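You operate a simulated robot arm through the tools that you are given. There is no shell and no other tool. Be economical: measure what you need, move in short steps, check, and stop when the job is done.

The job below is to be done with a simulated robot arm. You get a single attempt, and the scene is never put back.

## Task
Lock out the strip press and leave it stopped.
Fine: shut the press air valve, vent to nought, slide the valve lock on, try start button one, then start button two; then pressure knob to nought and press the stop button; other knobs stay.

The check looks at the end state, three seconds after you hand in, the way a careful person would. Anything else that was tipped, shoved, dropped, spilled or broken makes it a failure.

## Robot
A 7-joint arm with a two-finger parallel gripper, fixed in place. Base frame: the origin is at the foot of the arm, x ahead of it, y to its left, z up. Units: mm, degrees, N and s.
With the tool pointing down near the work surface it reaches from about 220 to 680 mm from the base axis. Its first joint turns from -66.0 to 66.0 degrees. Payload 2.4 kg.
The TCP is the grasp point between the finger pads, 30 mm short of the fingertips. In the tool frame z runs along the fingers and y along their closing line. The gripper opens to 94 mm. The fingers are 28 mm wide and 10 mm thick; the gripper's body (50 by 96 mm) begins 55 mm behind the TCP.
Orientation is told as [roll, pitch, yaw] about the base's x, y, z axes, in that order, counted from this pose: with the fingers straight down and closing along the base's y, the tool's x points along the base's -x, its y along +y and its z along -z.

## Interface
- The arm moves only by the tool step_arm. Its argument "steps" is a list of rows, each an object of numbers (a shift or turn left out is 0, a gripper value left out holds the last): "wx", "wy", "wz": the turn, a rotation vector about the base's x, y, z in units of 180 degrees (1.0 is 180 degrees); "x", "y", "z": the shift along the base's x, y, z in units of 500 mm (1.0 is 500 mm); "gripper": the finger opening in mm, from 0 to 94. In form: [{"wx": .., "wy": .., "wz": .., "x": .., "y": .., "z": .., "gripper": ..}, ...]. A call has 1 to 12 rows; each row is the pose to reach, as a shift and turn from the pose commanded when the call began. A call with a number of a shift or a turn outside -1 to 1 is refused whole. Rows are played at 5 a second. More than 50 mm and 8.6 degrees between two rows, or a gripper value outside its range, and nothing of the call is played. Where a pose cannot be reached the arm comes as near as it can. A force on the tool above 40 N (or 10 N above the force at the start of the call, whichever is more), or a blocked arm, ends the call early, and 0.2 s more pass. The fingers move at their own pace (about 153 mm/s each) and stop on an object; they squeeze with about 30 N. The grip force told is the motor's: it shows also when the fingers shut on nothing. Time passes only in rows, and 0.2 s behind the last, so rows that repeat a pose let the fingers close. It gives the time, the measured TCP pose, the force on the tool (base axes), the opening and the grip force at its end, in the units of the frame above (readings bear some noise), with the torque about the TCP (base axes, N m) and any sound that the robot's microphone picked up.
- Cameras (640 x 400 px; columns grow to the right, rows downward): "scene" is fixed at [25.6, 473.8, 1453.9]; the picture's right is [-0.83, -0.56, 0.00], its down [-0.28, 0.42, -0.86] and it looks along [0.48, -0.71, -0.51] (base axes); focal length 359 px, centre (320, 200). "wrist" rides on the gripper at [76, 14, -103] in the tool frame; the picture's right is [-0.18, 0.98, 0.00], its down [-0.75, -0.14, -0.64] and it looks along [-0.63, -0.12, 0.77] (tool axes); focal length 243 px, centre (320, 200). There is no depth. A picture from a camera that has moved, and an enlarged one, comes with that camera's place and axes in the base frame and with its lens. The place of the scene camera against the robot may be out by one fixed shift of up to 12 mm in any direction.
- get_image(camera): a new picture of that camera. It takes no simulated time.
- enlarge(camera, box): a new picture of the part [left, top, right, bottom] of that camera's present view, enlarged. It takes no simulated time.
- job_done(): hands the job in; it is judged then, once.

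Go step by step. Nothing tells you positions but the pictures and the camera data: compare them with the known pose of the tool, close in by small moves and look again before you grip or let go. The budget is 120 turns and 64 pictures, counting those below and the enlarged ones. Unless the task says otherwise, let go and move clear before handing in, and close with one line.

The tools are called after "Request:" by a JSON object that holds its "fn" and its "kwargs". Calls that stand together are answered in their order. step_arm: Moves the arm, as the interface text tells. Its arguments: {"type":"object","properties":{"steps":{"type":"array","items":{"type":"object","properties":{"wx":{"type":"number"},"wy":{"type":"number"},"wz":{"type":"number"},"x":{"type":"number"},"y":{"type":"number"},"z":{"type":"number"},"gripper":{"type":"number"}}}}},"required":["steps"]} The other tools are called the same way: get_image (camera) takes a picture; enlarge (camera, box) takes an enlarged picture of a part of a camera's view; job_done () hands the job in.

At the start:

```text
clock: 0.0
eef_pos: [298.3, 121.6, 1257.8]
orientation: [-0.1, 0.0, 0.0]
contact_force: [0.5, -0.3, -0.5]
ft_torque: [-0.01, 0.05, -0.04]
width: 94.1
grip_force: 0.0
```

scene: 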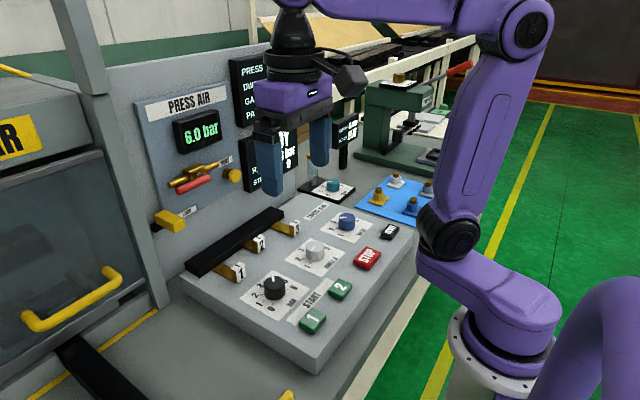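
wrist: 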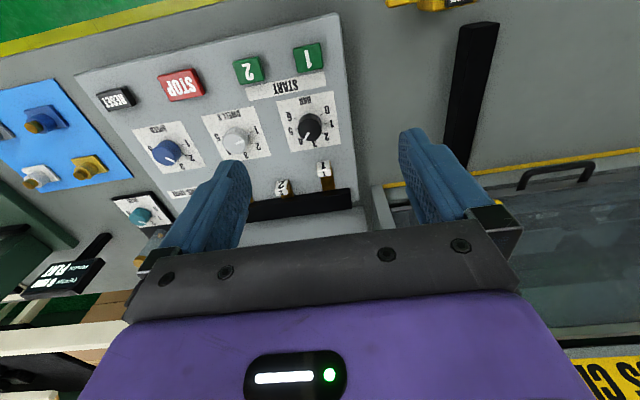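

I see the press panel with an air valve board, knobs, and start/stop buttons. I'll look closer at the air board and the console first.

Request:
{"fn": "enlarge", "kwargs": {"camera": "scene", "box": [130, 70, 290, 240]}}

Request:
{"fn": "enlarge", "kwargs": {"camera": "scene", "box": [170, 170, 430, 380]}}

Request:
{"fn": "enlarge", "kwargs": {"camera": "wrist", "box": [70, 20, 370, 220]}}

```text
2.35 times, centred on (210, 155) of scene
camera zoom: at [25.6, 473.8, 1453.9], right [-0.83, -0.56, 0.0], down [-0.28, 0.42, -0.86], along [0.48, -0.71, -0.51], focal length 844 px, centre (579, 306)
```

zoom: 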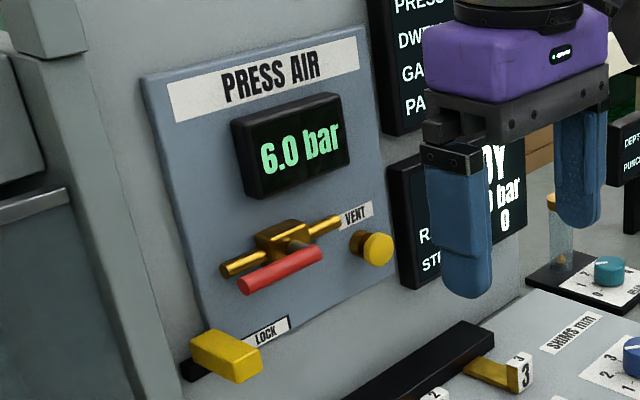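

```text
1.90 times, centred on (300, 275) of scene
camera zoom: at [25.6, 473.8, 1453.9], right [-0.83, -0.56, 0.0], down [-0.28, 0.42, -0.86], along [0.48, -0.71, -0.51], focal length 683 px, centre (358, 57)
```

zoom: 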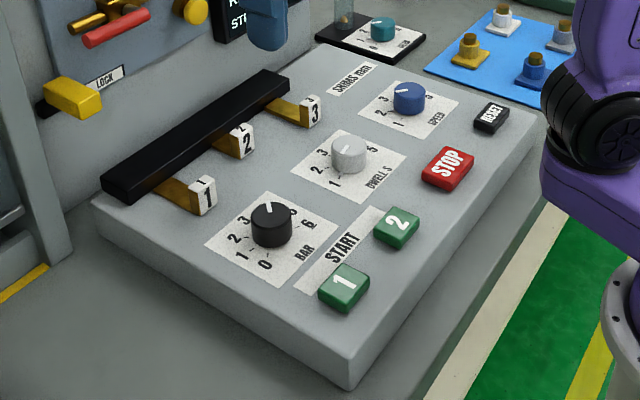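

```text
2.00 times, centred on (220, 120) of wrist
camera zoom: at [222.4, 136.5, 1359.5], right [0.18, 0.98, 0.0], down [0.75, -0.14, 0.64], along [0.63, -0.12, -0.77], focal length 485 px, centre (520, 360)
```

zoom: 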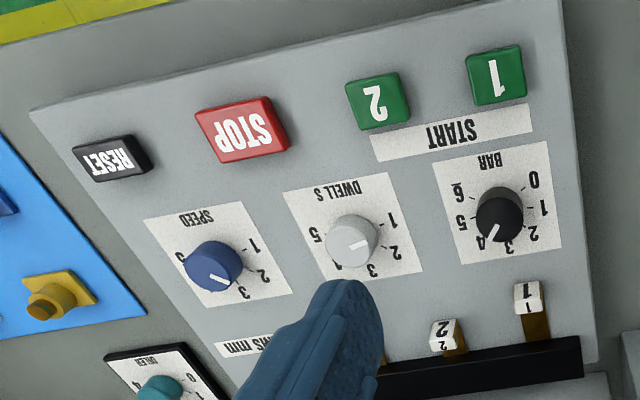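

The console controls are at about z 905–930, with START 1 near (292,103,918) and BAR near (398,84,929). The air board is on a wall facing the robot, so I'll tilt the tool towards it and look with the wrist camera.

Request:
{"fn": "step_arm", "kwargs": {"steps": [{"wy": -0.042}, {"wy": -0.084}, {"wy": -0.126}, {"wy": -0.168}, {"wy": -0.21}, {"wy": -0.252}, {"wy": -0.294}, {"wy": -0.333}]}}

Request:
{"fn": "get_image", "kwargs": {"camera": "wrist"}}

```text
clock: 1.8
eef_pos: [298.1, 122.0, 1258.2]
orientation: [0.1, -60.1, -0.1]
contact_force: [0.1, -0.7, 0.6]
ft_torque: [0.01, 0.0, -0.02]
width: 93.8
grip_force: 0.1
```

```text
58 pictures are left
camera wrist: at [171.5, 136.6, 1241.6], right [0.09, 0.98, 0.16], down [-0.18, -0.14, 0.97], along [0.98, -0.12, 0.16], focal length 243 px, centre (320, 200)
```

wrist: 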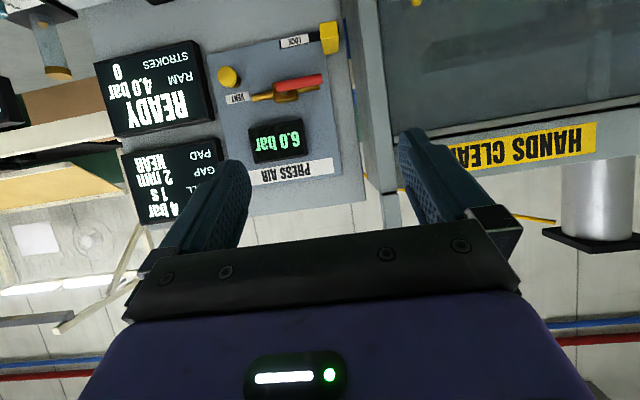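

Request:
{"fn": "enlarge", "kwargs": {"camera": "wrist", "box": [200, 10, 360, 190]}}

```text
2.22 times, centred on (280, 100) of wrist
camera zoom: at [171.5, 136.6, 1241.6], right [0.09, 0.98, 0.16], down [-0.18, -0.14, 0.97], along [0.98, -0.12, 0.16], focal length 539 px, centre (409, 422)
```

zoom: 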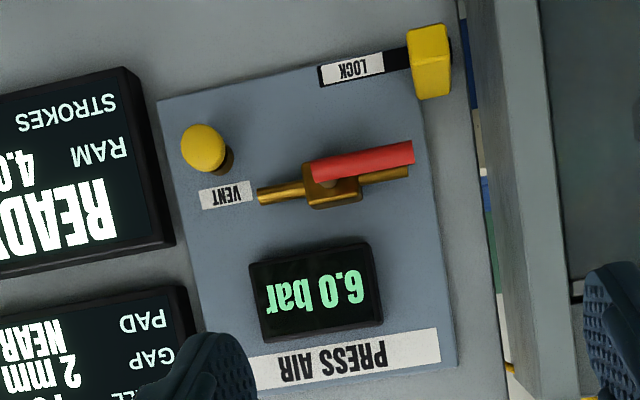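

The valve pivot is at about (640,45,1107). Its red lever points to +y and ends near (608,118,1107). VENT is near (636,-52,1062) and the lock block near (625,141,1041). I'll level the tool and bring it closer with the fingers closed.

Request:
{"fn": "step_arm", "kwargs": {"steps": [{"x": 0.06, "y": -0.006, "z": -0.036, "wy": -0.028, "gripper": 0}, {"x": 0.12, "y": -0.012, "z": -0.072, "wy": -0.056}, {"x": 0.18, "y": -0.017, "z": -0.108, "wy": -0.084}, {"x": 0.24, "y": -0.023, "z": -0.144, "wy": -0.112}, {"x": 0.3, "y": -0.028, "z": -0.18, "wy": -0.14}, {"x": 0.364, "y": -0.034, "z": -0.216, "wy": -0.167}, {"x": 0.364, "y": -0.034, "z": -0.216, "wy": -0.167}]}}

Request:
{"fn": "get_image", "kwargs": {"camera": "wrist"}}

Request:
{"fn": "get_image", "kwargs": {"camera": "scene"}}

```text
clock: 3.4
eef_pos: [480.7, 103.7, 1149.7]
orientation: [144.8, -89.9, -144.8]
contact_force: [-0.5, -0.8, 0.2]
ft_torque: [0.01, 0.0, 0.01]
width: 0.0
grip_force: 29.6
```

```text
56 pictures are left
camera wrist: at [377.6, 119.7, 1072.2], right [0.0, 0.98, 0.18], down [-0.64, -0.14, 0.75], along [0.77, -0.12, 0.63], focal length 243 px, centre (320, 200)
```

wrist: 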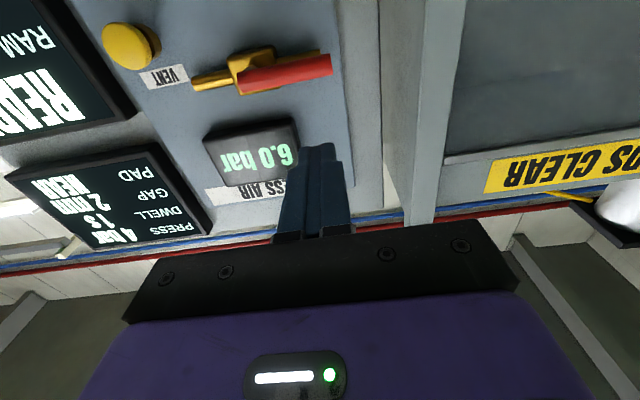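

```text
55 pictures are left
```

scene: 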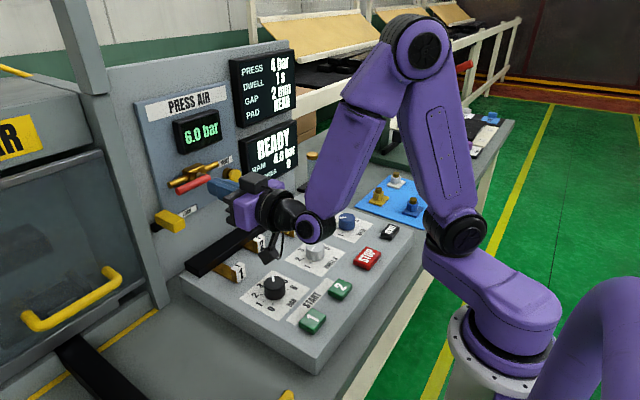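

The lever sits at about x≈600, z≈1114, y 44 to 121. I'll move in above its outer end and begin pushing it down.

Request:
{"fn": "step_arm", "kwargs": {"steps": [{"x": 0.07}, {"x": 0.14}, {"x": 0.206}, {"x": 0.206, "y": 0.002, "z": -0.014}, {"x": 0.206, "y": 0.002, "z": -0.03}, {"x": 0.206, "y": 0.006, "z": -0.046}]}}

Request:
{"fn": "get_image", "kwargs": {"camera": "scene"}}

Request:
{"fn": "get_image", "kwargs": {"camera": "wrist"}}

```text
clock: 4.8
eef_pos: [584.5, 107.4, 1127.3]
orientation: [-13.9, -90.0, 13.9]
contact_force: [-0.4, -0.2, 0.0]
ft_torque: [0.03, -0.01, -0.01]
width: 0.0
grip_force: 30.1
```

```text
54 pictures are left
```

scene: 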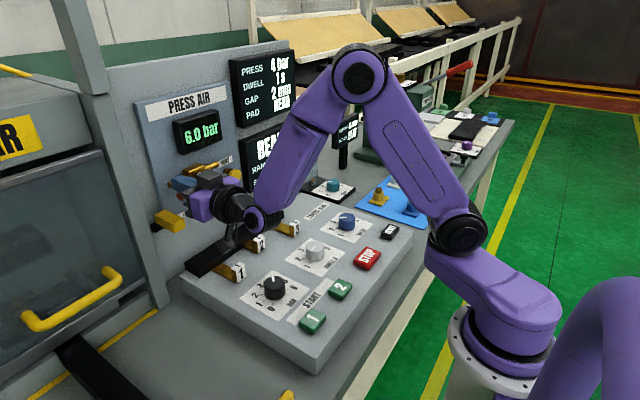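

```text
53 pictures are left
camera wrist: at [481.5, 123.3, 1050.1], right [0.0, 0.98, 0.18], down [-0.64, -0.14, 0.75], along [0.77, -0.12, 0.63], focal length 243 px, centre (320, 200)
```

wrist: 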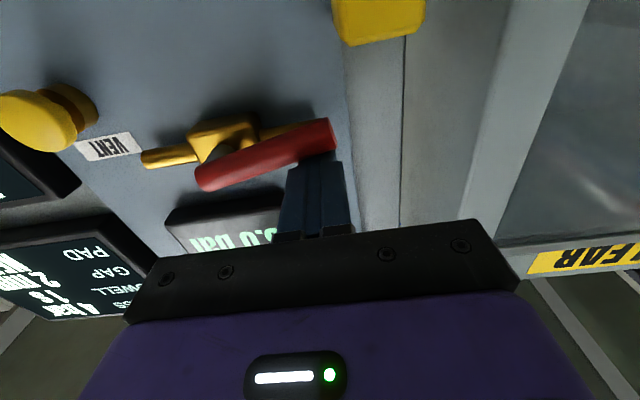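

The lever is already turning down freely. I'll keep sweeping along the arc.

Request:
{"fn": "step_arm", "kwargs": {"steps": [{"y": 0.006, "z": -0.022}, {"y": 0.008, "z": -0.042}, {"y": 0.004, "z": -0.056}, {"y": -0.002, "z": -0.068}, {"y": -0.01, "z": -0.084}, {"y": -0.018, "z": -0.098}, {"y": -0.032, "z": -0.112}, {"y": -0.046, "z": -0.122}, {"y": -0.062, "z": -0.13}, {"y": -0.078, "z": -0.136}, {"y": -0.088, "z": -0.136}]}}

Request:
{"fn": "get_image", "kwargs": {"camera": "scene"}}

Request:
{"fn": "get_image", "kwargs": {"camera": "wrist"}}

```text
clock: 7.2
eef_pos: [584.9, 66.7, 1060.0]
orientation: [-37.2, -89.9, 37.8]
contact_force: [7.7, 12.4, -3.3]
ft_torque: [-0.04, 0.05, 0.19]
width: 0.0
grip_force: 30.8
```

```text
52 pictures are left
```

scene: 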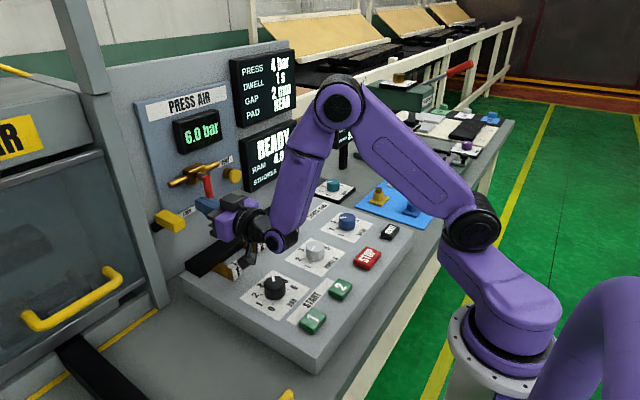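

```text
51 pictures are left
camera wrist: at [481.7, 80.9, 981.7], right [-0.01, 0.98, 0.18], down [-0.64, -0.15, 0.75], along [0.77, -0.11, 0.63], focal length 243 px, centre (320, 200)
```

wrist: 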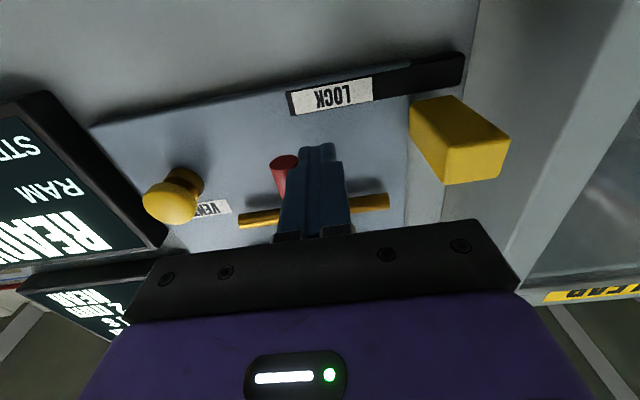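

The lever points straight down and is against its stop. I'll back off, then look again.

Request:
{"fn": "step_arm", "kwargs": {"steps": [{"y": 0.03}, {"y": 0.03, "x": -0.08}, {"y": 0.0, "x": -0.16, "z": 0.0}, {"y": -0.07, "x": -0.2, "z": 0.04}, {"y": -0.14, "x": -0.2, "z": 0.08}]}}

Request:
{"fn": "get_image", "kwargs": {"camera": "wrist"}}

Request:
{"fn": "enlarge", "kwargs": {"camera": "scene", "box": [130, 70, 290, 240]}}

```text
clock: 8.0
eef_pos: [524.1, 65.9, 1067.8]
orientation: [156.2, -88.0, -157.2]
contact_force: [2.1, -0.3, 4.0]
ft_torque: [0.01, 0.05, 0.01]
width: 0.0
grip_force: 29.5
stopped in row 3: the force on the tool passed its limit at 60 N (the readings are from after the stop); the commanded pose is now the measured one
```

```text
50 pictures are left
camera wrist: at [423.9, 83.2, 987.1], right [0.01, 0.98, 0.2], down [-0.67, -0.14, 0.73], along [0.74, -0.14, 0.65], focal length 243 px, centre (320, 200)
```

wrist: 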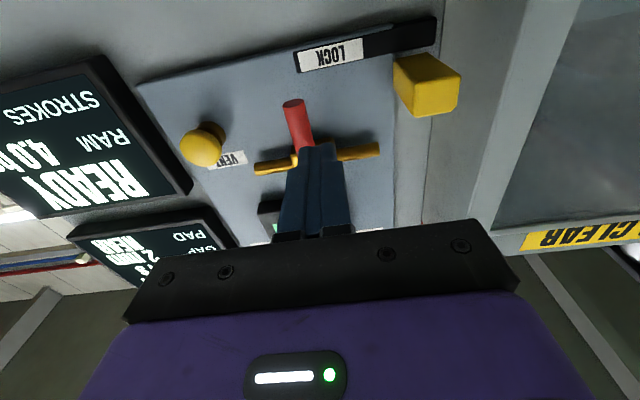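

```text
2.35 times, centred on (210, 155) of scene
camera zoom: at [25.7, 473.8, 1453.9], right [-0.83, -0.56, 0.0], down [-0.28, 0.42, -0.86], along [0.48, -0.71, -0.51], focal length 844 px, centre (579, 306)
```

zoom: 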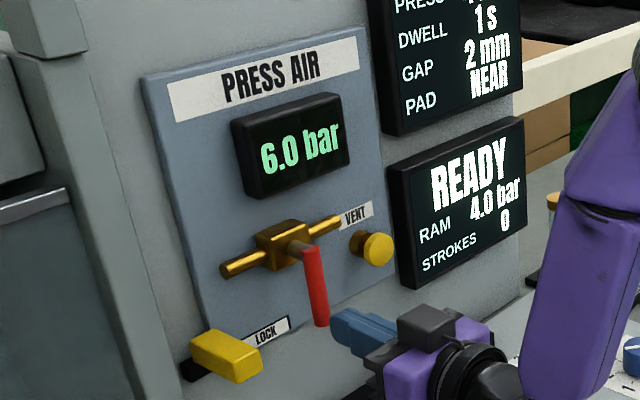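

The force spiked during the retreat, so something behind or below the wrist may have touched. I'll check the whole scene before moving again.

Request:
{"fn": "get_image", "kwargs": {"camera": "scene"}}

Request:
{"fn": "enlarge", "kwargs": {"camera": "scene", "box": [180, 170, 340, 310]}}

```text
48 pictures are left
```

scene: 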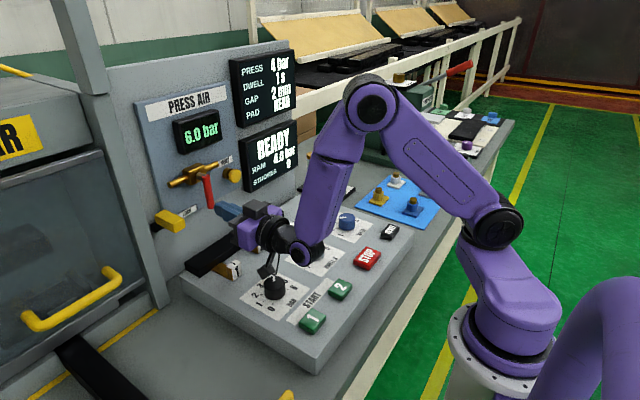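

```text
2.86 times, centred on (260, 240) of scene
camera zoom: at [25.7, 473.8, 1453.9], right [-0.83, -0.56, 0.0], down [-0.28, 0.42, -0.86], along [0.48, -0.71, -0.51], focal length 1025 px, centre (491, 86)
```

zoom: 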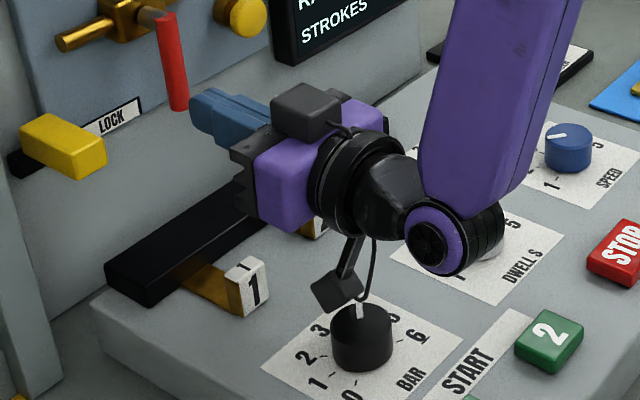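

The tool was pushed up about 8 mm and tilted, so the camera housing under the gripper probably brushed something on the console, most likely the BAR knob. I'll lift and pitch the tool to about 60°, which carries the camera much higher, and inspect.

Request:
{"fn": "step_arm", "kwargs": {"steps": [{"z": 0.04}, {"z": 0.1, "wy": 0.02}, {"z": 0.16, "wy": 0.06}, {"z": 0.16, "wy": 0.1, "x": -0.06}, {"z": 0.16, "wy": 0.155, "x": -0.12, "y": -0.06}, {"z": 0.16, "wy": 0.155, "x": -0.12, "y": -0.12}]}}

Request:
{"fn": "enlarge", "kwargs": {"camera": "scene", "box": [180, 170, 420, 350]}}

Request:
{"fn": "get_image", "kwargs": {"camera": "wrist"}}

```text
refused: row 5 steps farther than a row can; nothing moved
```

```text
2.22 times, centred on (300, 260) of scene
camera zoom: at [25.7, 473.8, 1453.9], right [-0.83, -0.56, 0.0], down [-0.28, 0.42, -0.86], along [0.48, -0.71, -0.51], focal length 797 px, centre (364, 67)
```

zoom: 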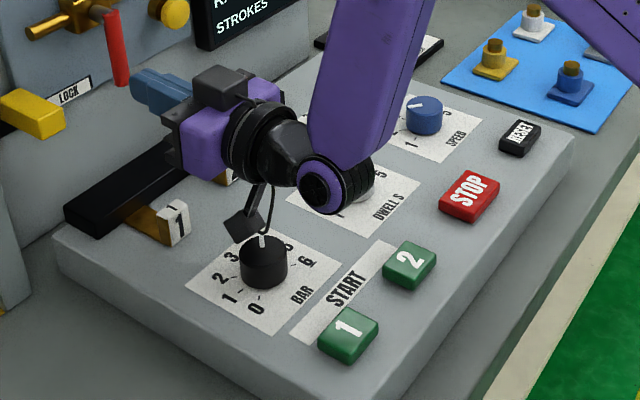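

```text
45 pictures are left
camera wrist: at [423.9, 83.2, 987.1], right [0.01, 0.98, 0.2], down [-0.67, -0.14, 0.73], along [0.74, -0.14, 0.65], focal length 243 px, centre (320, 200)
```

wrist: 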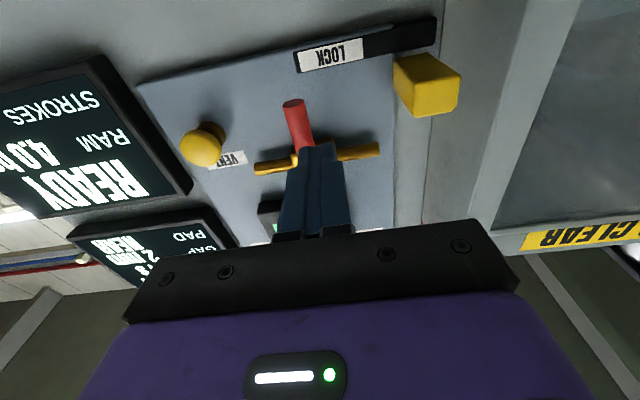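

The call was refused for too large a step, so I'm splitting it into smaller rows.

Request:
{"fn": "step_arm", "kwargs": {"steps": [{"z": 0.04}, {"z": 0.1, "wy": 0.02}, {"z": 0.16, "wy": 0.06}, {"z": 0.16, "wy": 0.1, "x": -0.05}, {"z": 0.16, "wy": 0.14, "x": -0.1, "y": -0.05}, {"z": 0.16, "wy": 0.155, "x": -0.12, "y": -0.12}]}}

Request:
{"fn": "enlarge", "kwargs": {"camera": "scene", "box": [180, 170, 420, 350]}}

Request:
{"fn": "get_image", "kwargs": {"camera": "wrist"}}

```text
clock: 9.4
eef_pos: [460.9, 5.5, 1146.3]
orientation: [0.6, -63.6, -1.6]
contact_force: [-0.1, 0.5, -0.3]
ft_torque: [-0.02, 0.01, 0.05]
width: 0.0
grip_force: 29.3
```

```text
2.22 times, centred on (300, 260) of scene
camera zoom: at [25.6, 473.8, 1453.9], right [-0.83, -0.56, 0.0], down [-0.28, 0.42, -0.86], along [0.48, -0.71, -0.51], focal length 797 px, centre (364, 67)
```

zoom: 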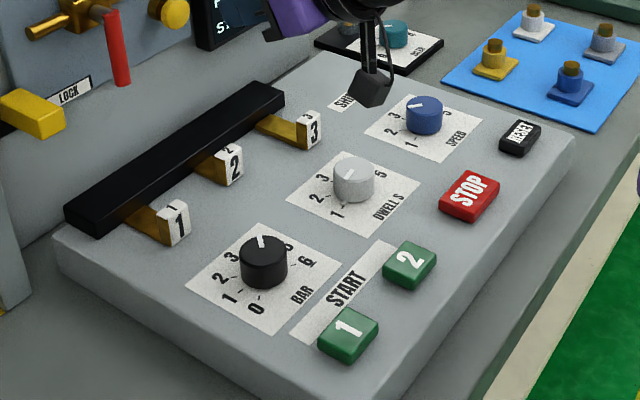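

```text
43 pictures are left
camera wrist: at [335.4, 23.3, 1122.9], right [0.1, 0.98, 0.17], down [-0.24, -0.14, 0.96], along [0.96, -0.14, 0.23], focal length 243 px, centre (320, 200)
```

wrist: 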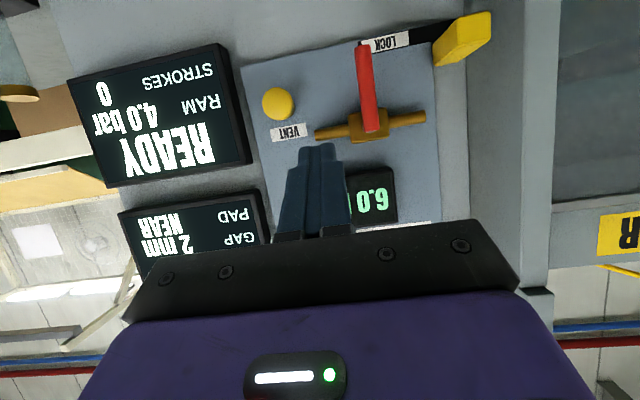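

The knobs look unchanged. I want to check the shim tabs against the first picture with the identical zoom.

Request:
{"fn": "enlarge", "kwargs": {"camera": "scene", "box": [170, 170, 430, 380]}}

```text
1.90 times, centred on (300, 275) of scene
camera zoom: at [25.6, 473.8, 1453.9], right [-0.83, -0.56, 0.0], down [-0.28, 0.42, -0.86], along [0.48, -0.71, -0.51], focal length 683 px, centre (358, 57)
```

zoom: 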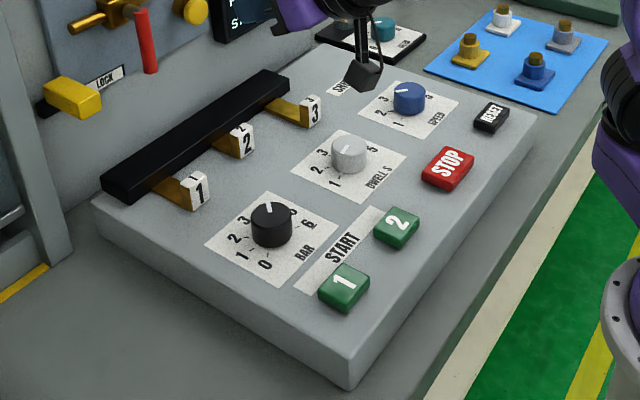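

Shim tab 1 has been nudged in by about 9 mm, and I'll pull it back later with a grip. The gauge still reads 6.0 bar, so VENT comes next, approached at about 60° pitch.

Request:
{"fn": "step_arm", "kwargs": {"steps": [{"x": 0.05, "y": -0.028, "z": -0.037}, {"x": 0.11, "y": -0.056, "z": -0.075}, {"x": 0.165, "y": -0.084, "z": -0.112}, {"x": 0.216, "y": -0.111, "z": -0.149}, {"x": 0.216, "y": -0.111, "z": -0.149}]}}

Request:
{"fn": "get_image", "kwargs": {"camera": "wrist"}}

Request:
{"fn": "enlarge", "kwargs": {"camera": "scene", "box": [130, 70, 290, 240]}}

```text
clock: 10.6
eef_pos: [570.8, -47.9, 1070.1]
orientation: [0.7, -63.7, -1.8]
contact_force: [-0.4, 0.0, -0.2]
ft_torque: [0.01, -0.04, 0.0]
width: 0.0
grip_force: 30.1
```

```text
41 pictures are left
camera wrist: at [445.8, -30.3, 1046.1], right [0.1, 0.98, 0.17], down [-0.25, -0.14, 0.96], along [0.96, -0.14, 0.23], focal length 243 px, centre (320, 200)
```

wrist: 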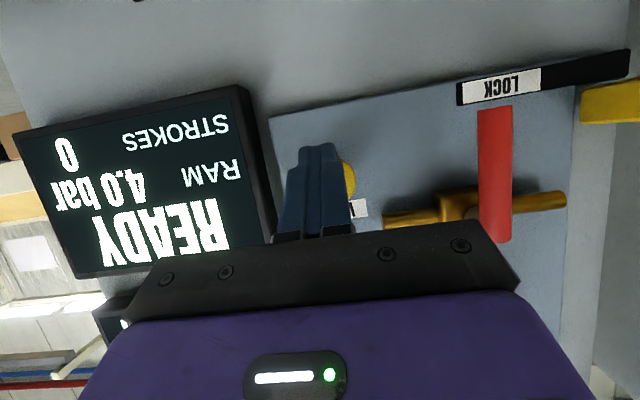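

```text
2.35 times, centred on (210, 155) of scene
camera zoom: at [25.7, 473.8, 1453.9], right [-0.83, -0.56, 0.0], down [-0.28, 0.42, -0.86], along [0.48, -0.71, -0.51], focal length 844 px, centre (579, 306)
```

zoom: 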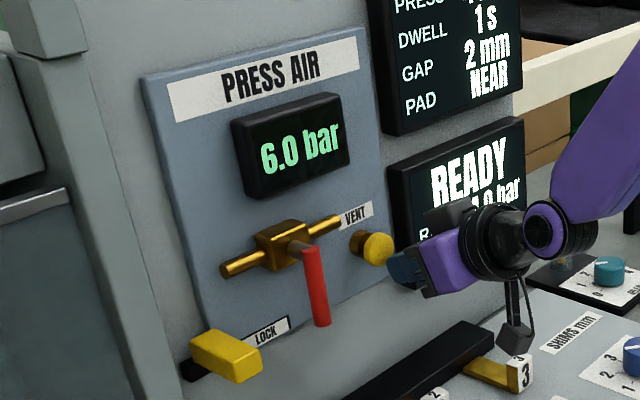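

The finger is just in front of VENT. I'll shift slightly to +y and press in gently.

Request:
{"fn": "step_arm", "kwargs": {"steps": [{"y": 0.012, "z": 0.008}, {"x": 0.01, "y": 0.012, "z": 0.008}, {"x": 0.02, "y": 0.012, "z": 0.008}, {"x": 0.03, "y": 0.012, "z": 0.008}, {"x": 0.04, "y": 0.012, "z": 0.008}, {"x": 0.05, "y": 0.012, "z": 0.008}, {"x": 0.06, "y": 0.012, "z": 0.008}]}}

Request:
{"fn": "enlarge", "kwargs": {"camera": "scene", "box": [130, 70, 290, 240]}}

```text
clock: 11.7
eef_pos: [583.1, -43.6, 1071.8]
orientation: [0.4, -62.8, -1.2]
contact_force: [-21.2, 0.2, 0.3]
ft_torque: [0.03, 0.04, -0.02]
width: 0.0
grip_force: 30.5
heard: click
stopped in row 5: the force on the tool passed its limit at 48 N (the readings are from after the stop); the commanded pose is now the measured one
```

```text
2.35 times, centred on (210, 155) of scene
camera zoom: at [25.0, 473.8, 1453.9], right [-0.83, -0.56, 0.0], down [-0.28, 0.42, -0.86], along [0.48, -0.71, -0.51], focal length 844 px, centre (579, 306)
```

zoom: 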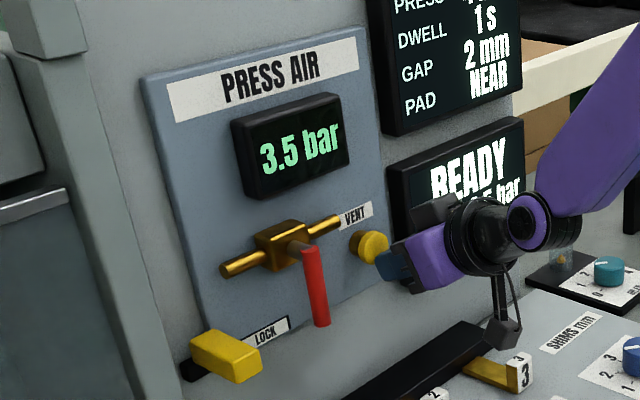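

It's pressed and the pressure is dropping (3.5 bar). I'll hold it.

Request:
{"fn": "step_arm", "kwargs": {"steps": [{}, {}, {}, {}, {}, {}, {}, {}]}}

Request:
{"fn": "enlarge", "kwargs": {"camera": "scene", "box": [130, 70, 290, 240]}}

```text
clock: 13.5
eef_pos: [582.4, -42.9, 1071.9]
orientation: [0.4, -62.9, -1.1]
contact_force: [-23.1, 1.2, -8.5]
ft_torque: [0.02, 0.3, -0.01]
width: 0.0
grip_force: 29.7
```

```text
2.35 times, centred on (210, 155) of scene
camera zoom: at [25.1, 473.8, 1453.9], right [-0.83, -0.56, 0.0], down [-0.28, 0.42, -0.86], along [0.48, -0.71, -0.51], focal length 844 px, centre (579, 306)
```

zoom: 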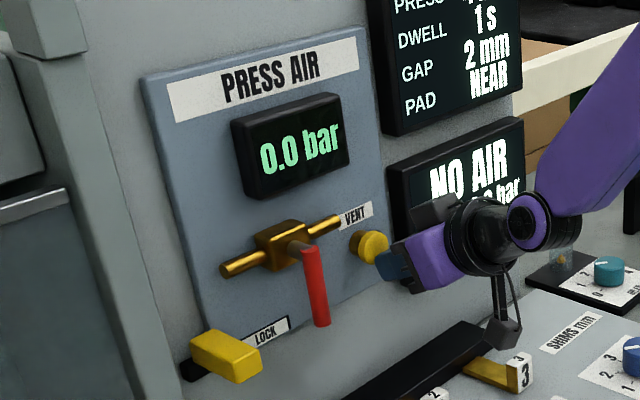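

Pressure is 0.0 bar and the display shows NO AIR. I'll back off, level the tool, and roll it 90° so the fingers close vertically on the lock block and clear both the post and the lever.

Request:
{"fn": "step_arm", "kwargs": {"steps": [{"x": -0.05}, {"x": -0.11, "z": 0.06}, {"x": -0.18, "z": 0.12, "wy": -0.04}, {"x": -0.22, "y": 0.06, "z": 0.16, "wy": -0.08}, {"x": -0.22, "y": 0.14, "z": 0.16, "wy": -0.12}, {"x": -0.22, "y": 0.2, "z": 0.16, "wy": -0.15}]}}

Request:
{"fn": "step_arm", "kwargs": {"steps": [{"wx": -0.042}, {"wx": -0.084}, {"wx": -0.126}, {"wx": -0.168}, {"wx": -0.21}, {"wx": -0.252}, {"wx": -0.294}, {"wx": -0.336}, {"wx": -0.378}, {"wx": -0.42}, {"wx": -0.462}, {"wx": -0.5}]}}

Request:
{"fn": "get_image", "kwargs": {"camera": "wrist"}}

Request:
{"fn": "get_image", "kwargs": {"camera": "scene"}}

```text
clock: 14.9
eef_pos: [473.2, 57.5, 1154.1]
orientation: [124.6, -89.3, -125.3]
contact_force: [0.4, 0.0, -0.9]
ft_torque: [0.0, -0.03, 0.01]
width: 0.0
grip_force: 30.3
```

```text
clock: 17.5
eef_pos: [474.8, 56.4, 1153.5]
orientation: [-90.7, -0.4, 90.3]
contact_force: [-0.2, 0.2, 0.1]
ft_torque: [-0.01, -0.04, 0.04]
width: 0.0
grip_force: 29.7
```

```text
37 pictures are left
camera wrist: at [372.3, -19.3, 1136.9], right [0.01, 0.19, -0.98], down [-0.65, 0.75, 0.14], along [0.76, 0.63, 0.13], focal length 243 px, centre (320, 200)
```

wrist: 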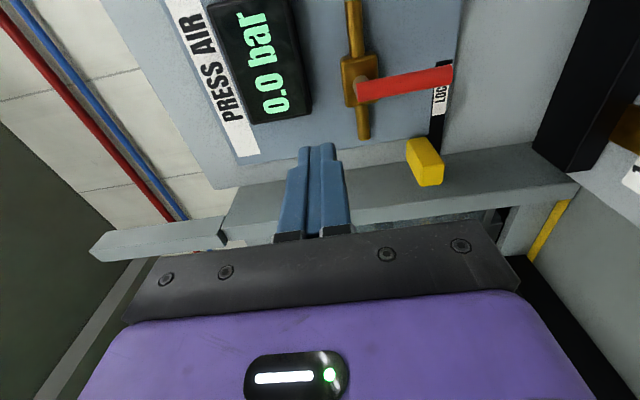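

```text
36 pictures are left
```

scene: 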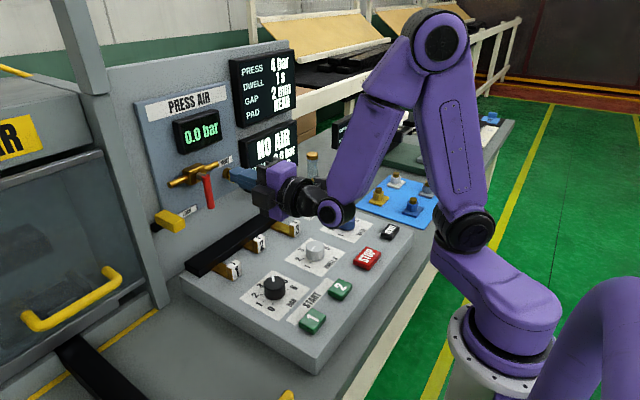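

The lock block's front face is near (585,145,1050). I'll open the gripper and come up in front of it.

Request:
{"fn": "step_arm", "kwargs": {"steps": [{"x": 0.02, "y": 0.045, "z": -0.05, "gripper": 70}, {"x": 0.04, "y": 0.09, "z": -0.105}, {"x": 0.06, "y": 0.135, "z": -0.16}, {"x": 0.1, "y": 0.177, "z": -0.208}, {"x": 0.1, "y": 0.177, "z": -0.208}]}}

Request:
{"fn": "get_image", "kwargs": {"camera": "wrist"}}

Request:
{"fn": "enlarge", "kwargs": {"camera": "scene", "box": [110, 140, 310, 300]}}

```text
clock: 18.7
eef_pos: [525.2, 146.4, 1049.5]
orientation: [-90.7, -0.6, 90.4]
contact_force: [-0.2, 0.0, -0.1]
ft_torque: [-0.02, -0.03, 0.02]
width: 69.9
grip_force: 0.0
```

```text
35 pictures are left
camera wrist: at [421.9, 70.8, 1031.3], right [0.01, 0.19, -0.98], down [-0.65, 0.75, 0.14], along [0.76, 0.63, 0.13], focal length 243 px, centre (320, 200)
```

wrist: 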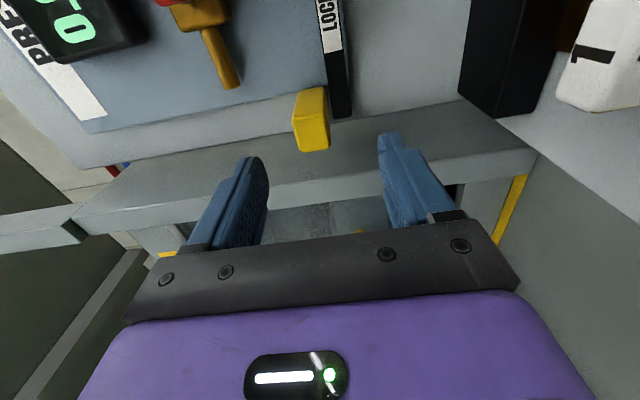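

```text
2.50 times, centred on (210, 220) of scene
camera zoom: at [25.6, 473.8, 1453.9], right [-0.83, -0.56, 0.0], down [-0.28, 0.42, -0.86], along [0.48, -0.71, -0.51], focal length 896 px, centre (595, 150)
```

zoom: 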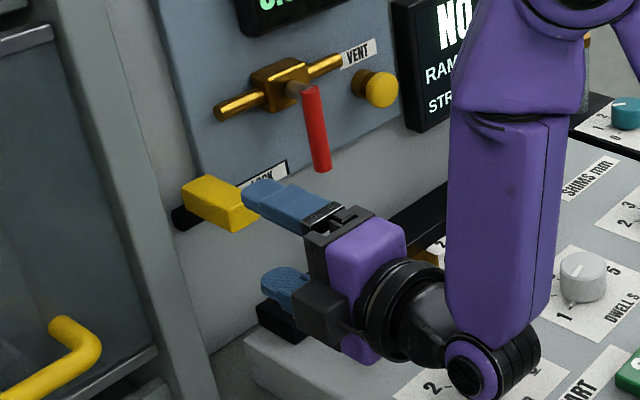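

Lined up within a few mm. I'll advance over the block and close on it.

Request:
{"fn": "step_arm", "kwargs": {"steps": [{"x": 0.03, "y": -0.003, "z": 0.005}, {"x": 0.06, "y": -0.003, "z": 0.005}, {"x": 0.09, "y": -0.003, "z": 0.005}, {"x": 0.114, "y": -0.003, "z": 0.005}]}}

Request:
{"fn": "get_image", "kwargs": {"camera": "wrist"}}

```text
clock: 19.7
eef_pos: [583.6, 143.2, 1052.2]
orientation: [-90.7, -0.6, 90.4]
contact_force: [1.1, 0.4, 0.3]
ft_torque: [0.0, 0.0, 0.0]
width: 69.8
grip_force: 0.0
```

```text
33 pictures are left
camera wrist: at [481.4, 68.1, 1035.6], right [0.01, 0.19, -0.98], down [-0.65, 0.75, 0.14], along [0.76, 0.63, 0.13], focal length 243 px, centre (320, 200)
```

wrist: 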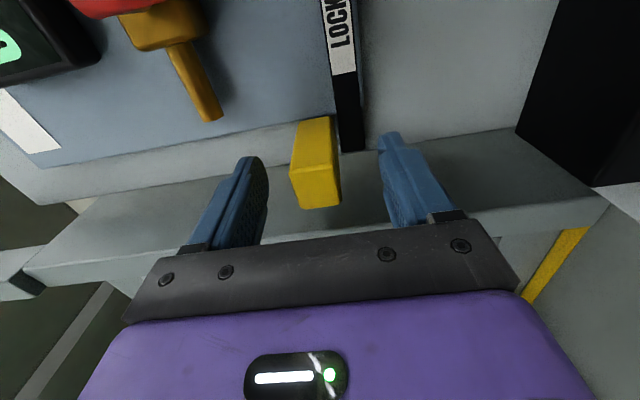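

Request:
{"fn": "step_arm", "kwargs": {"steps": [{"gripper": 40}, {"gripper": 28}, {"gripper": 18}, {"gripper": 10}, {}]}}

```text
clock: 20.9
eef_pos: [583.5, 144.0, 1054.0]
orientation: [-90.9, -0.7, 90.3]
contact_force: [4.1, 0.5, 13.4]
ft_torque: [-0.57, 0.13, 0.05]
width: 27.8
grip_force: 44.8
```

The block is gripped (28 mm). I'll ease z and slide it toward the LOCK end until it stops.

Request:
{"fn": "step_arm", "kwargs": {"steps": [{"z": 0.003}, {"z": 0.003, "y": -0.02}, {"z": 0.003, "y": -0.04}, {"z": 0.003, "y": -0.06}, {"z": 0.003, "y": -0.08}]}}

Request:
{"fn": "get_image", "kwargs": {"camera": "wrist"}}

```text
clock: 22.1
eef_pos: [582.8, 102.1, 1054.5]
orientation: [-90.9, -0.6, 90.3]
contact_force: [28.2, 0.3, 6.9]
ft_torque: [-0.6, 0.11, -0.47]
width: 28.1
grip_force: 44.7
```

```text
32 pictures are left
camera wrist: at [480.9, 27.1, 1036.5], right [0.01, 0.2, -0.98], down [-0.65, 0.75, 0.14], along [0.76, 0.63, 0.14], focal length 243 px, centre (320, 200)
```

wrist: 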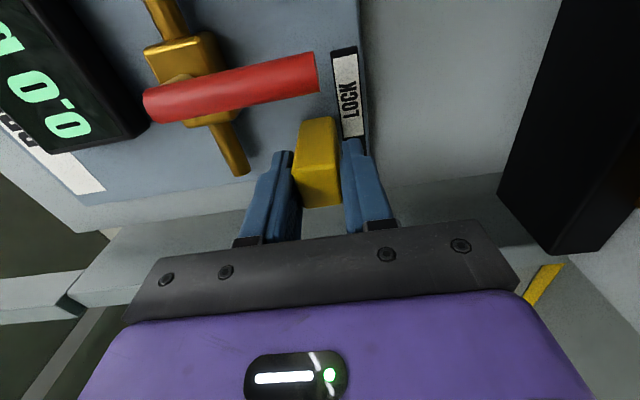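

Request:
{"fn": "step_arm", "kwargs": {"steps": [{"x": 0.003}, {"x": 0.004, "y": -0.016}, {"x": 0.004, "y": -0.03}, {"x": 0.004, "y": -0.044}, {"x": 0.004, "y": -0.056}]}}

Request:
{"fn": "get_image", "kwargs": {"camera": "wrist"}}

```text
clock: 23.3
eef_pos: [584.3, 79.2, 1054.7]
orientation: [-90.8, -0.5, 91.0]
contact_force: [-9.3, 15.7, 13.6]
ft_torque: [-0.45, 0.06, -1.03]
width: 28.0
grip_force: 45.0
```

```text
31 pictures are left
camera wrist: at [482.1, 3.9, 1036.8], right [0.01, 0.19, -0.98], down [-0.66, 0.74, 0.14], along [0.75, 0.64, 0.13], focal length 243 px, centre (320, 200)
```

wrist: 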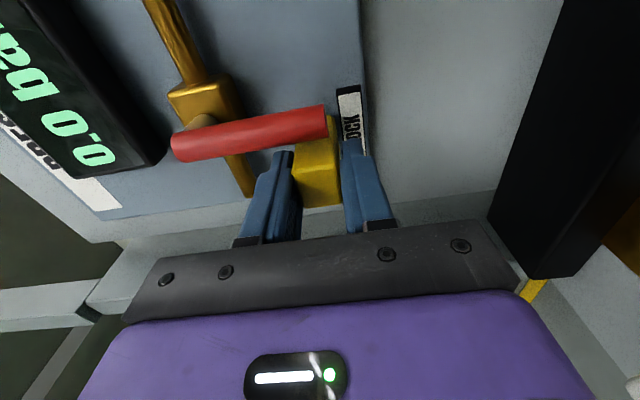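

Request:
{"fn": "step_arm", "kwargs": {"steps": [{"y": -0.006}, {"y": -0.01}, {"y": -0.01}]}}

Request:
{"fn": "enlarge", "kwargs": {"camera": "scene", "box": [130, 70, 290, 240]}}

```text
clock: 24.1
eef_pos: [582.5, 79.5, 1054.5]
orientation: [-90.9, -0.5, 91.7]
contact_force: [3.2, 33.0, 7.2]
ft_torque: [-0.41, 0.08, -0.41]
width: 27.9
grip_force: 45.1
```

```text
2.35 times, centred on (210, 155) of scene
camera zoom: at [25.6, 474.9, 1453.5], right [-0.83, -0.56, 0.0], down [-0.28, 0.42, -0.86], along [0.48, -0.71, -0.51], focal length 844 px, centre (579, 306)
```

zoom: 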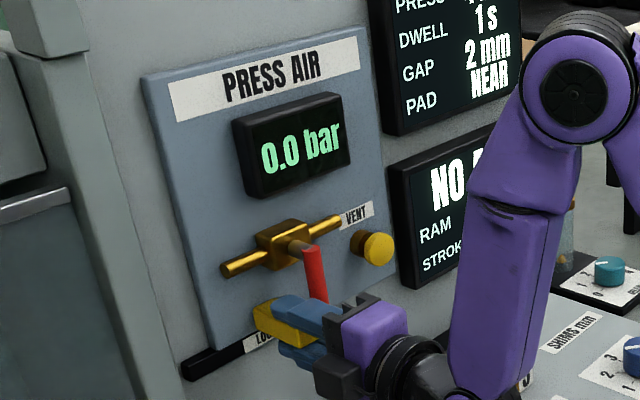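

The lock is hard against its stop. I'll relax, open, back away and lift.

Request:
{"fn": "step_arm", "kwargs": {"steps": [{"y": 0.01}, {"y": 0.012, "gripper": 50}, {"y": 0.012, "gripper": 50}, {"y": 0.012, "x": -0.06}, {"y": 0.012, "x": -0.13}, {"y": 0.012, "x": -0.19, "z": 0.06}, {"y": 0.012, "x": -0.24, "z": 0.14}, {"y": 0.012, "x": -0.3, "z": 0.2, "gripper": 0}]}}

Request:
{"fn": "get_image", "kwargs": {"camera": "scene"}}

Request:
{"fn": "get_image", "kwargs": {"camera": "wrist"}}

```text
clock: 25.9
eef_pos: [431.4, 75.9, 1154.0]
orientation: [-90.7, -0.5, 90.3]
contact_force: [0.8, 0.8, 0.1]
ft_torque: [-0.02, 0.02, 0.0]
width: 0.0
grip_force: 29.9
```

```text
29 pictures are left
```

scene: 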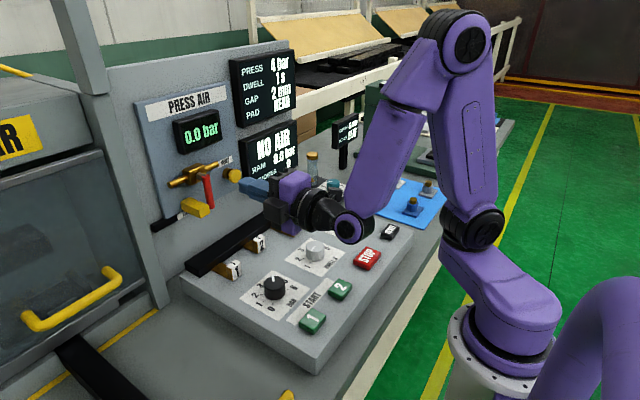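

```text
28 pictures are left
camera wrist: at [328.6, 0.8, 1136.8], right [0.01, 0.19, -0.98], down [-0.65, 0.75, 0.14], along [0.76, 0.63, 0.13], focal length 243 px, centre (320, 200)
```

wrist: 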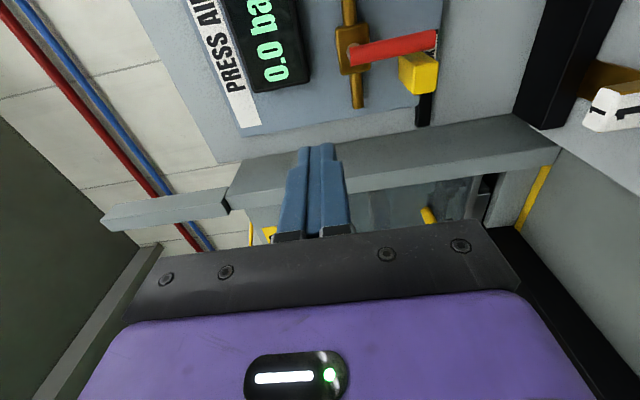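

The lock is on, with the lever down and the gauge at 0.0 bar. Now I'll turn the tool back to pointing down, above the console.

Request:
{"fn": "step_arm", "kwargs": {"steps": [{"wx": 0.042, "z": 0.01}, {"wx": 0.084, "z": 0.02}, {"wx": 0.126, "z": 0.03}, {"wx": 0.168, "z": 0.04}, {"wx": 0.21, "z": 0.05}, {"wx": 0.252, "z": 0.06}, {"wx": 0.294, "z": 0.07}, {"wx": 0.336, "z": 0.08}, {"wx": 0.378, "z": 0.09}, {"wx": 0.42, "z": 0.1}, {"wx": 0.462, "z": 0.1}, {"wx": 0.503, "z": 0.1}]}}

Request:
{"fn": "step_arm", "kwargs": {"steps": [{"wy": 0.042, "x": -0.02}, {"wy": 0.084, "x": -0.04}, {"wy": 0.126, "x": -0.06}, {"wy": 0.168, "x": -0.08}, {"wy": 0.21, "x": -0.1}, {"wy": 0.252, "x": -0.12}, {"wy": 0.294, "x": -0.14}, {"wy": 0.336, "x": -0.16}, {"wy": 0.378, "x": -0.18, "z": -0.03}, {"wy": 0.42, "x": -0.18, "z": -0.08}, {"wy": 0.462, "x": -0.18, "z": -0.14}, {"wy": 0.498, "x": -0.18, "z": -0.2}]}}

Request:
{"fn": "get_image", "kwargs": {"camera": "wrist"}}

```text
clock: 28.5
eef_pos: [433.4, 76.2, 1204.6]
orientation: [102.2, -88.6, -103.0]
contact_force: [0.3, 0.0, -0.1]
ft_torque: [0.0, 0.01, 0.0]
width: 0.0
grip_force: 30.1
```

```text
clock: 31.1
eef_pos: [344.1, 78.1, 1102.6]
orientation: [-0.7, -0.5, -1.3]
contact_force: [-0.4, -0.8, -0.5]
ft_torque: [0.0, 0.0, 0.0]
width: 0.0
grip_force: 30.1
```

```text
27 pictures are left
camera wrist: at [266.3, 95.7, 1204.2], right [0.2, 0.98, -0.01], down [0.74, -0.15, 0.65], along [0.64, -0.14, -0.76], focal length 243 px, centre (320, 200)
```

wrist: 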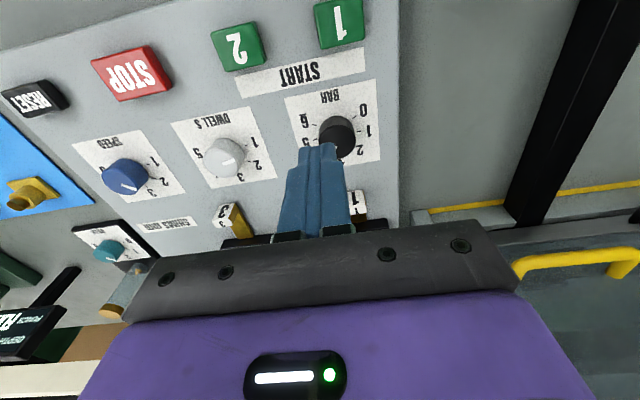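

Buttons: START 1 ≈ (291,105), START 2 ≈ (292,5), STOP ≈ (292,-118), tops near z 918. I'll go over START 1 and press it gently.

Request:
{"fn": "step_arm", "kwargs": {"steps": [{"x": -0.036, "y": 0.018, "z": -0.07}, {"x": -0.072, "y": 0.036, "z": -0.14}, {"x": -0.106, "y": 0.054, "z": -0.21}, {"x": -0.106, "y": 0.054, "z": -0.26}, {"x": -0.106, "y": 0.054, "z": -0.276}]}}

Request:
{"fn": "get_image", "kwargs": {"camera": "wrist"}}

Request:
{"fn": "enlarge", "kwargs": {"camera": "scene", "box": [170, 170, 430, 380]}}

```text
clock: 32.3
eef_pos: [288.1, 106.7, 966.5]
orientation: [-0.6, -0.7, -1.2]
contact_force: [-11.8, 5.3, 28.2]
ft_torque: [0.19, 0.58, -0.02]
width: 0.0
grip_force: 30.0
heard: click
```

```text
26 pictures are left
camera wrist: at [210.8, 124.2, 1067.4], right [0.2, 0.98, -0.01], down [0.74, -0.15, 0.65], along [0.64, -0.14, -0.76], focal length 243 px, centre (320, 200)
```

wrist: 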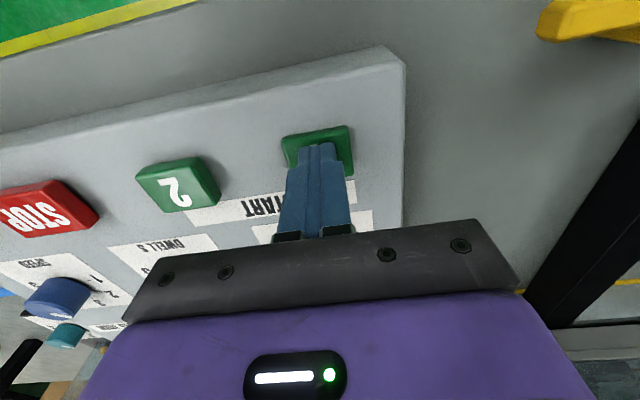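

```text
1.90 times, centred on (300, 275) of scene
camera zoom: at [25.0, 473.9, 1453.9], right [-0.83, -0.56, 0.0], down [-0.28, 0.42, -0.86], along [0.48, -0.71, -0.51], focal length 683 px, centre (358, 57)
```

zoom: 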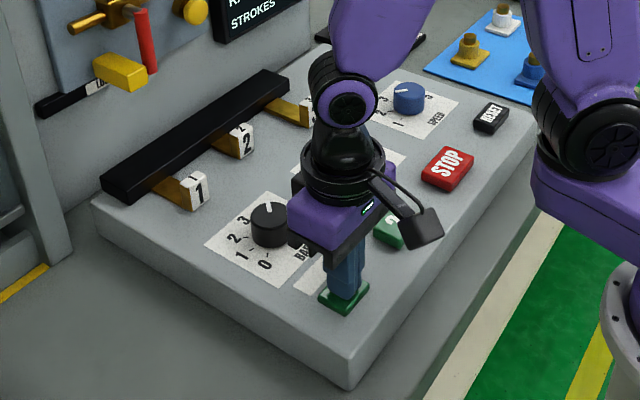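

START 1 clicked. I'll lift and go to START 2 at about (288,12), now knowing the tip meets the button near z 940.

Request:
{"fn": "step_arm", "kwargs": {"steps": [{"z": 0.06}, {"z": 0.08, "y": -0.08}, {"z": 0.08, "y": -0.16}, {"z": 0.08, "y": -0.19}]}}

Request:
{"fn": "get_image", "kwargs": {"camera": "wrist"}}

Request:
{"fn": "enlarge", "kwargs": {"camera": "scene", "box": [130, 40, 330, 210]}}

```text
clock: 33.3
eef_pos: [291.9, 8.7, 1004.2]
orientation: [-0.7, -0.7, -1.1]
contact_force: [0.2, -0.5, -0.4]
ft_torque: [0.0, -0.02, -0.06]
width: 0.0
grip_force: 30.3
```

```text
24 pictures are left
camera wrist: at [214.3, 26.6, 1105.6], right [0.2, 0.98, -0.01], down [0.74, -0.15, 0.65], along [0.64, -0.14, -0.76], focal length 243 px, centre (320, 200)
```

wrist: 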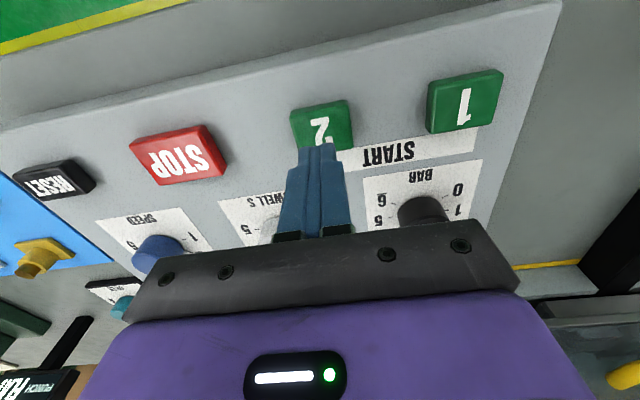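

```text
2.35 times, centred on (230, 125) of scene
camera zoom: at [25.6, 473.8, 1453.9], right [-0.83, -0.56, 0.0], down [-0.28, 0.42, -0.86], along [0.48, -0.71, -0.51], focal length 844 px, centre (532, 376)
```

zoom: 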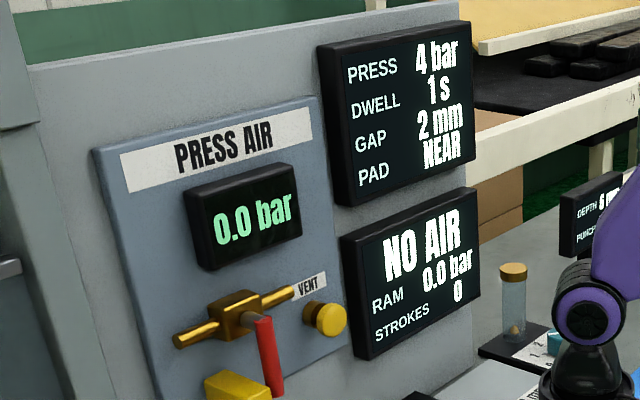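

START 2 is at about (286,12). I'll press it.

Request:
{"fn": "step_arm", "kwargs": {"steps": [{"x": -0.01, "y": 0.006, "z": -0.03}, {"x": -0.01, "y": 0.006, "z": -0.056}, {"x": -0.01, "y": 0.006, "z": -0.066}, {"x": -0.01, "y": 0.006, "z": -0.074}, {"x": -0.01, "y": 0.006, "z": -0.08}]}}

```text
clock: 34.5
eef_pos: [285.0, 12.1, 966.5]
orientation: [-0.6, -0.8, -1.2]
contact_force: [-5.7, 3.3, 33.2]
ft_torque: [0.15, 0.47, -0.16]
width: 0.0
grip_force: 29.6
heard: click
```

START 2 clicked too. Now I'll lift and hover over the BAR knob at about (388,87) with the gripper open to see its scale.

Request:
{"fn": "step_arm", "kwargs": {"steps": [{"z": 0.06}, {"z": 0.14, "x": 0.03, "y": 0.03}, {"z": 0.15, "x": 0.09, "y": 0.07, "gripper": 90}, {"z": 0.15, "x": 0.15, "y": 0.11}, {"z": 0.15, "x": 0.206, "y": 0.15}, {"z": 0.15, "x": 0.206, "y": 0.15}]}}

Request:
{"fn": "get_image", "kwargs": {"camera": "wrist"}}

Request:
{"fn": "get_image", "kwargs": {"camera": "scene"}}

```text
clock: 35.9
eef_pos: [390.3, 85.7, 1040.4]
orientation: [-0.6, -0.7, -1.1]
contact_force: [0.2, -0.9, 0.0]
ft_torque: [0.0, 0.0, -0.02]
width: 89.9
grip_force: 0.1
```

```text
22 pictures are left
camera wrist: at [312.3, 105.2, 1141.1], right [0.2, 0.98, -0.01], down [0.74, -0.15, 0.65], along [0.64, -0.14, -0.76], focal length 243 px, centre (320, 200)
```

wrist: 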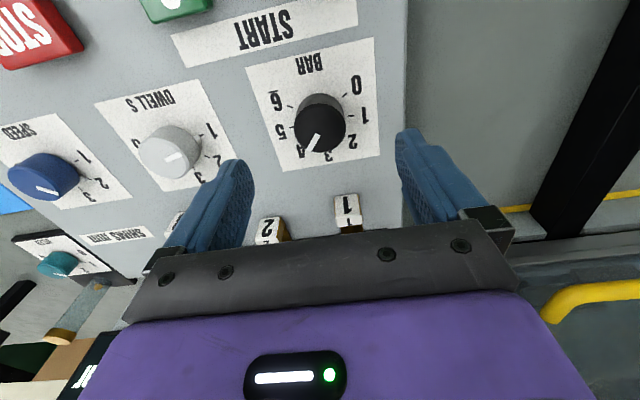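

```text
21 pictures are left
```

scene: 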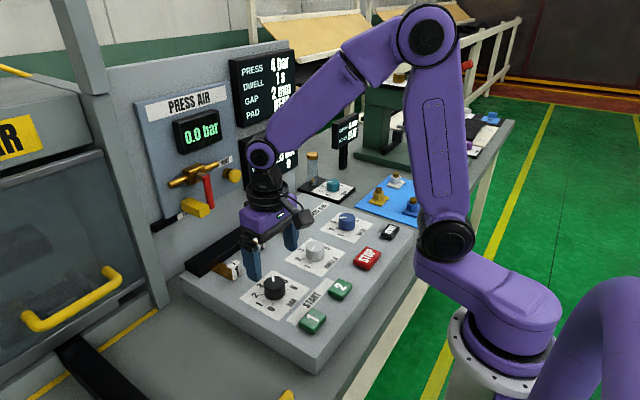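

Request:
{"fn": "enlarge", "kwargs": {"camera": "wrist", "box": [230, 40, 400, 190]}}

```text
2.67 times, centred on (315, 115) of wrist
camera zoom: at [312.3, 105.2, 1141.1], right [0.2, 0.98, -0.01], down [0.74, -0.15, 0.65], along [0.64, -0.14, -0.76], focal length 647 px, centre (333, 427)
```

zoom: 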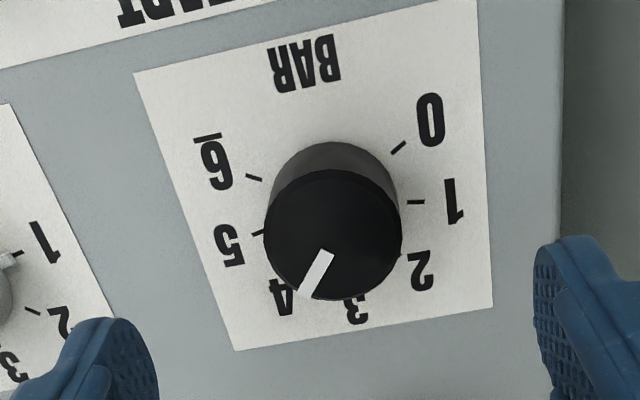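

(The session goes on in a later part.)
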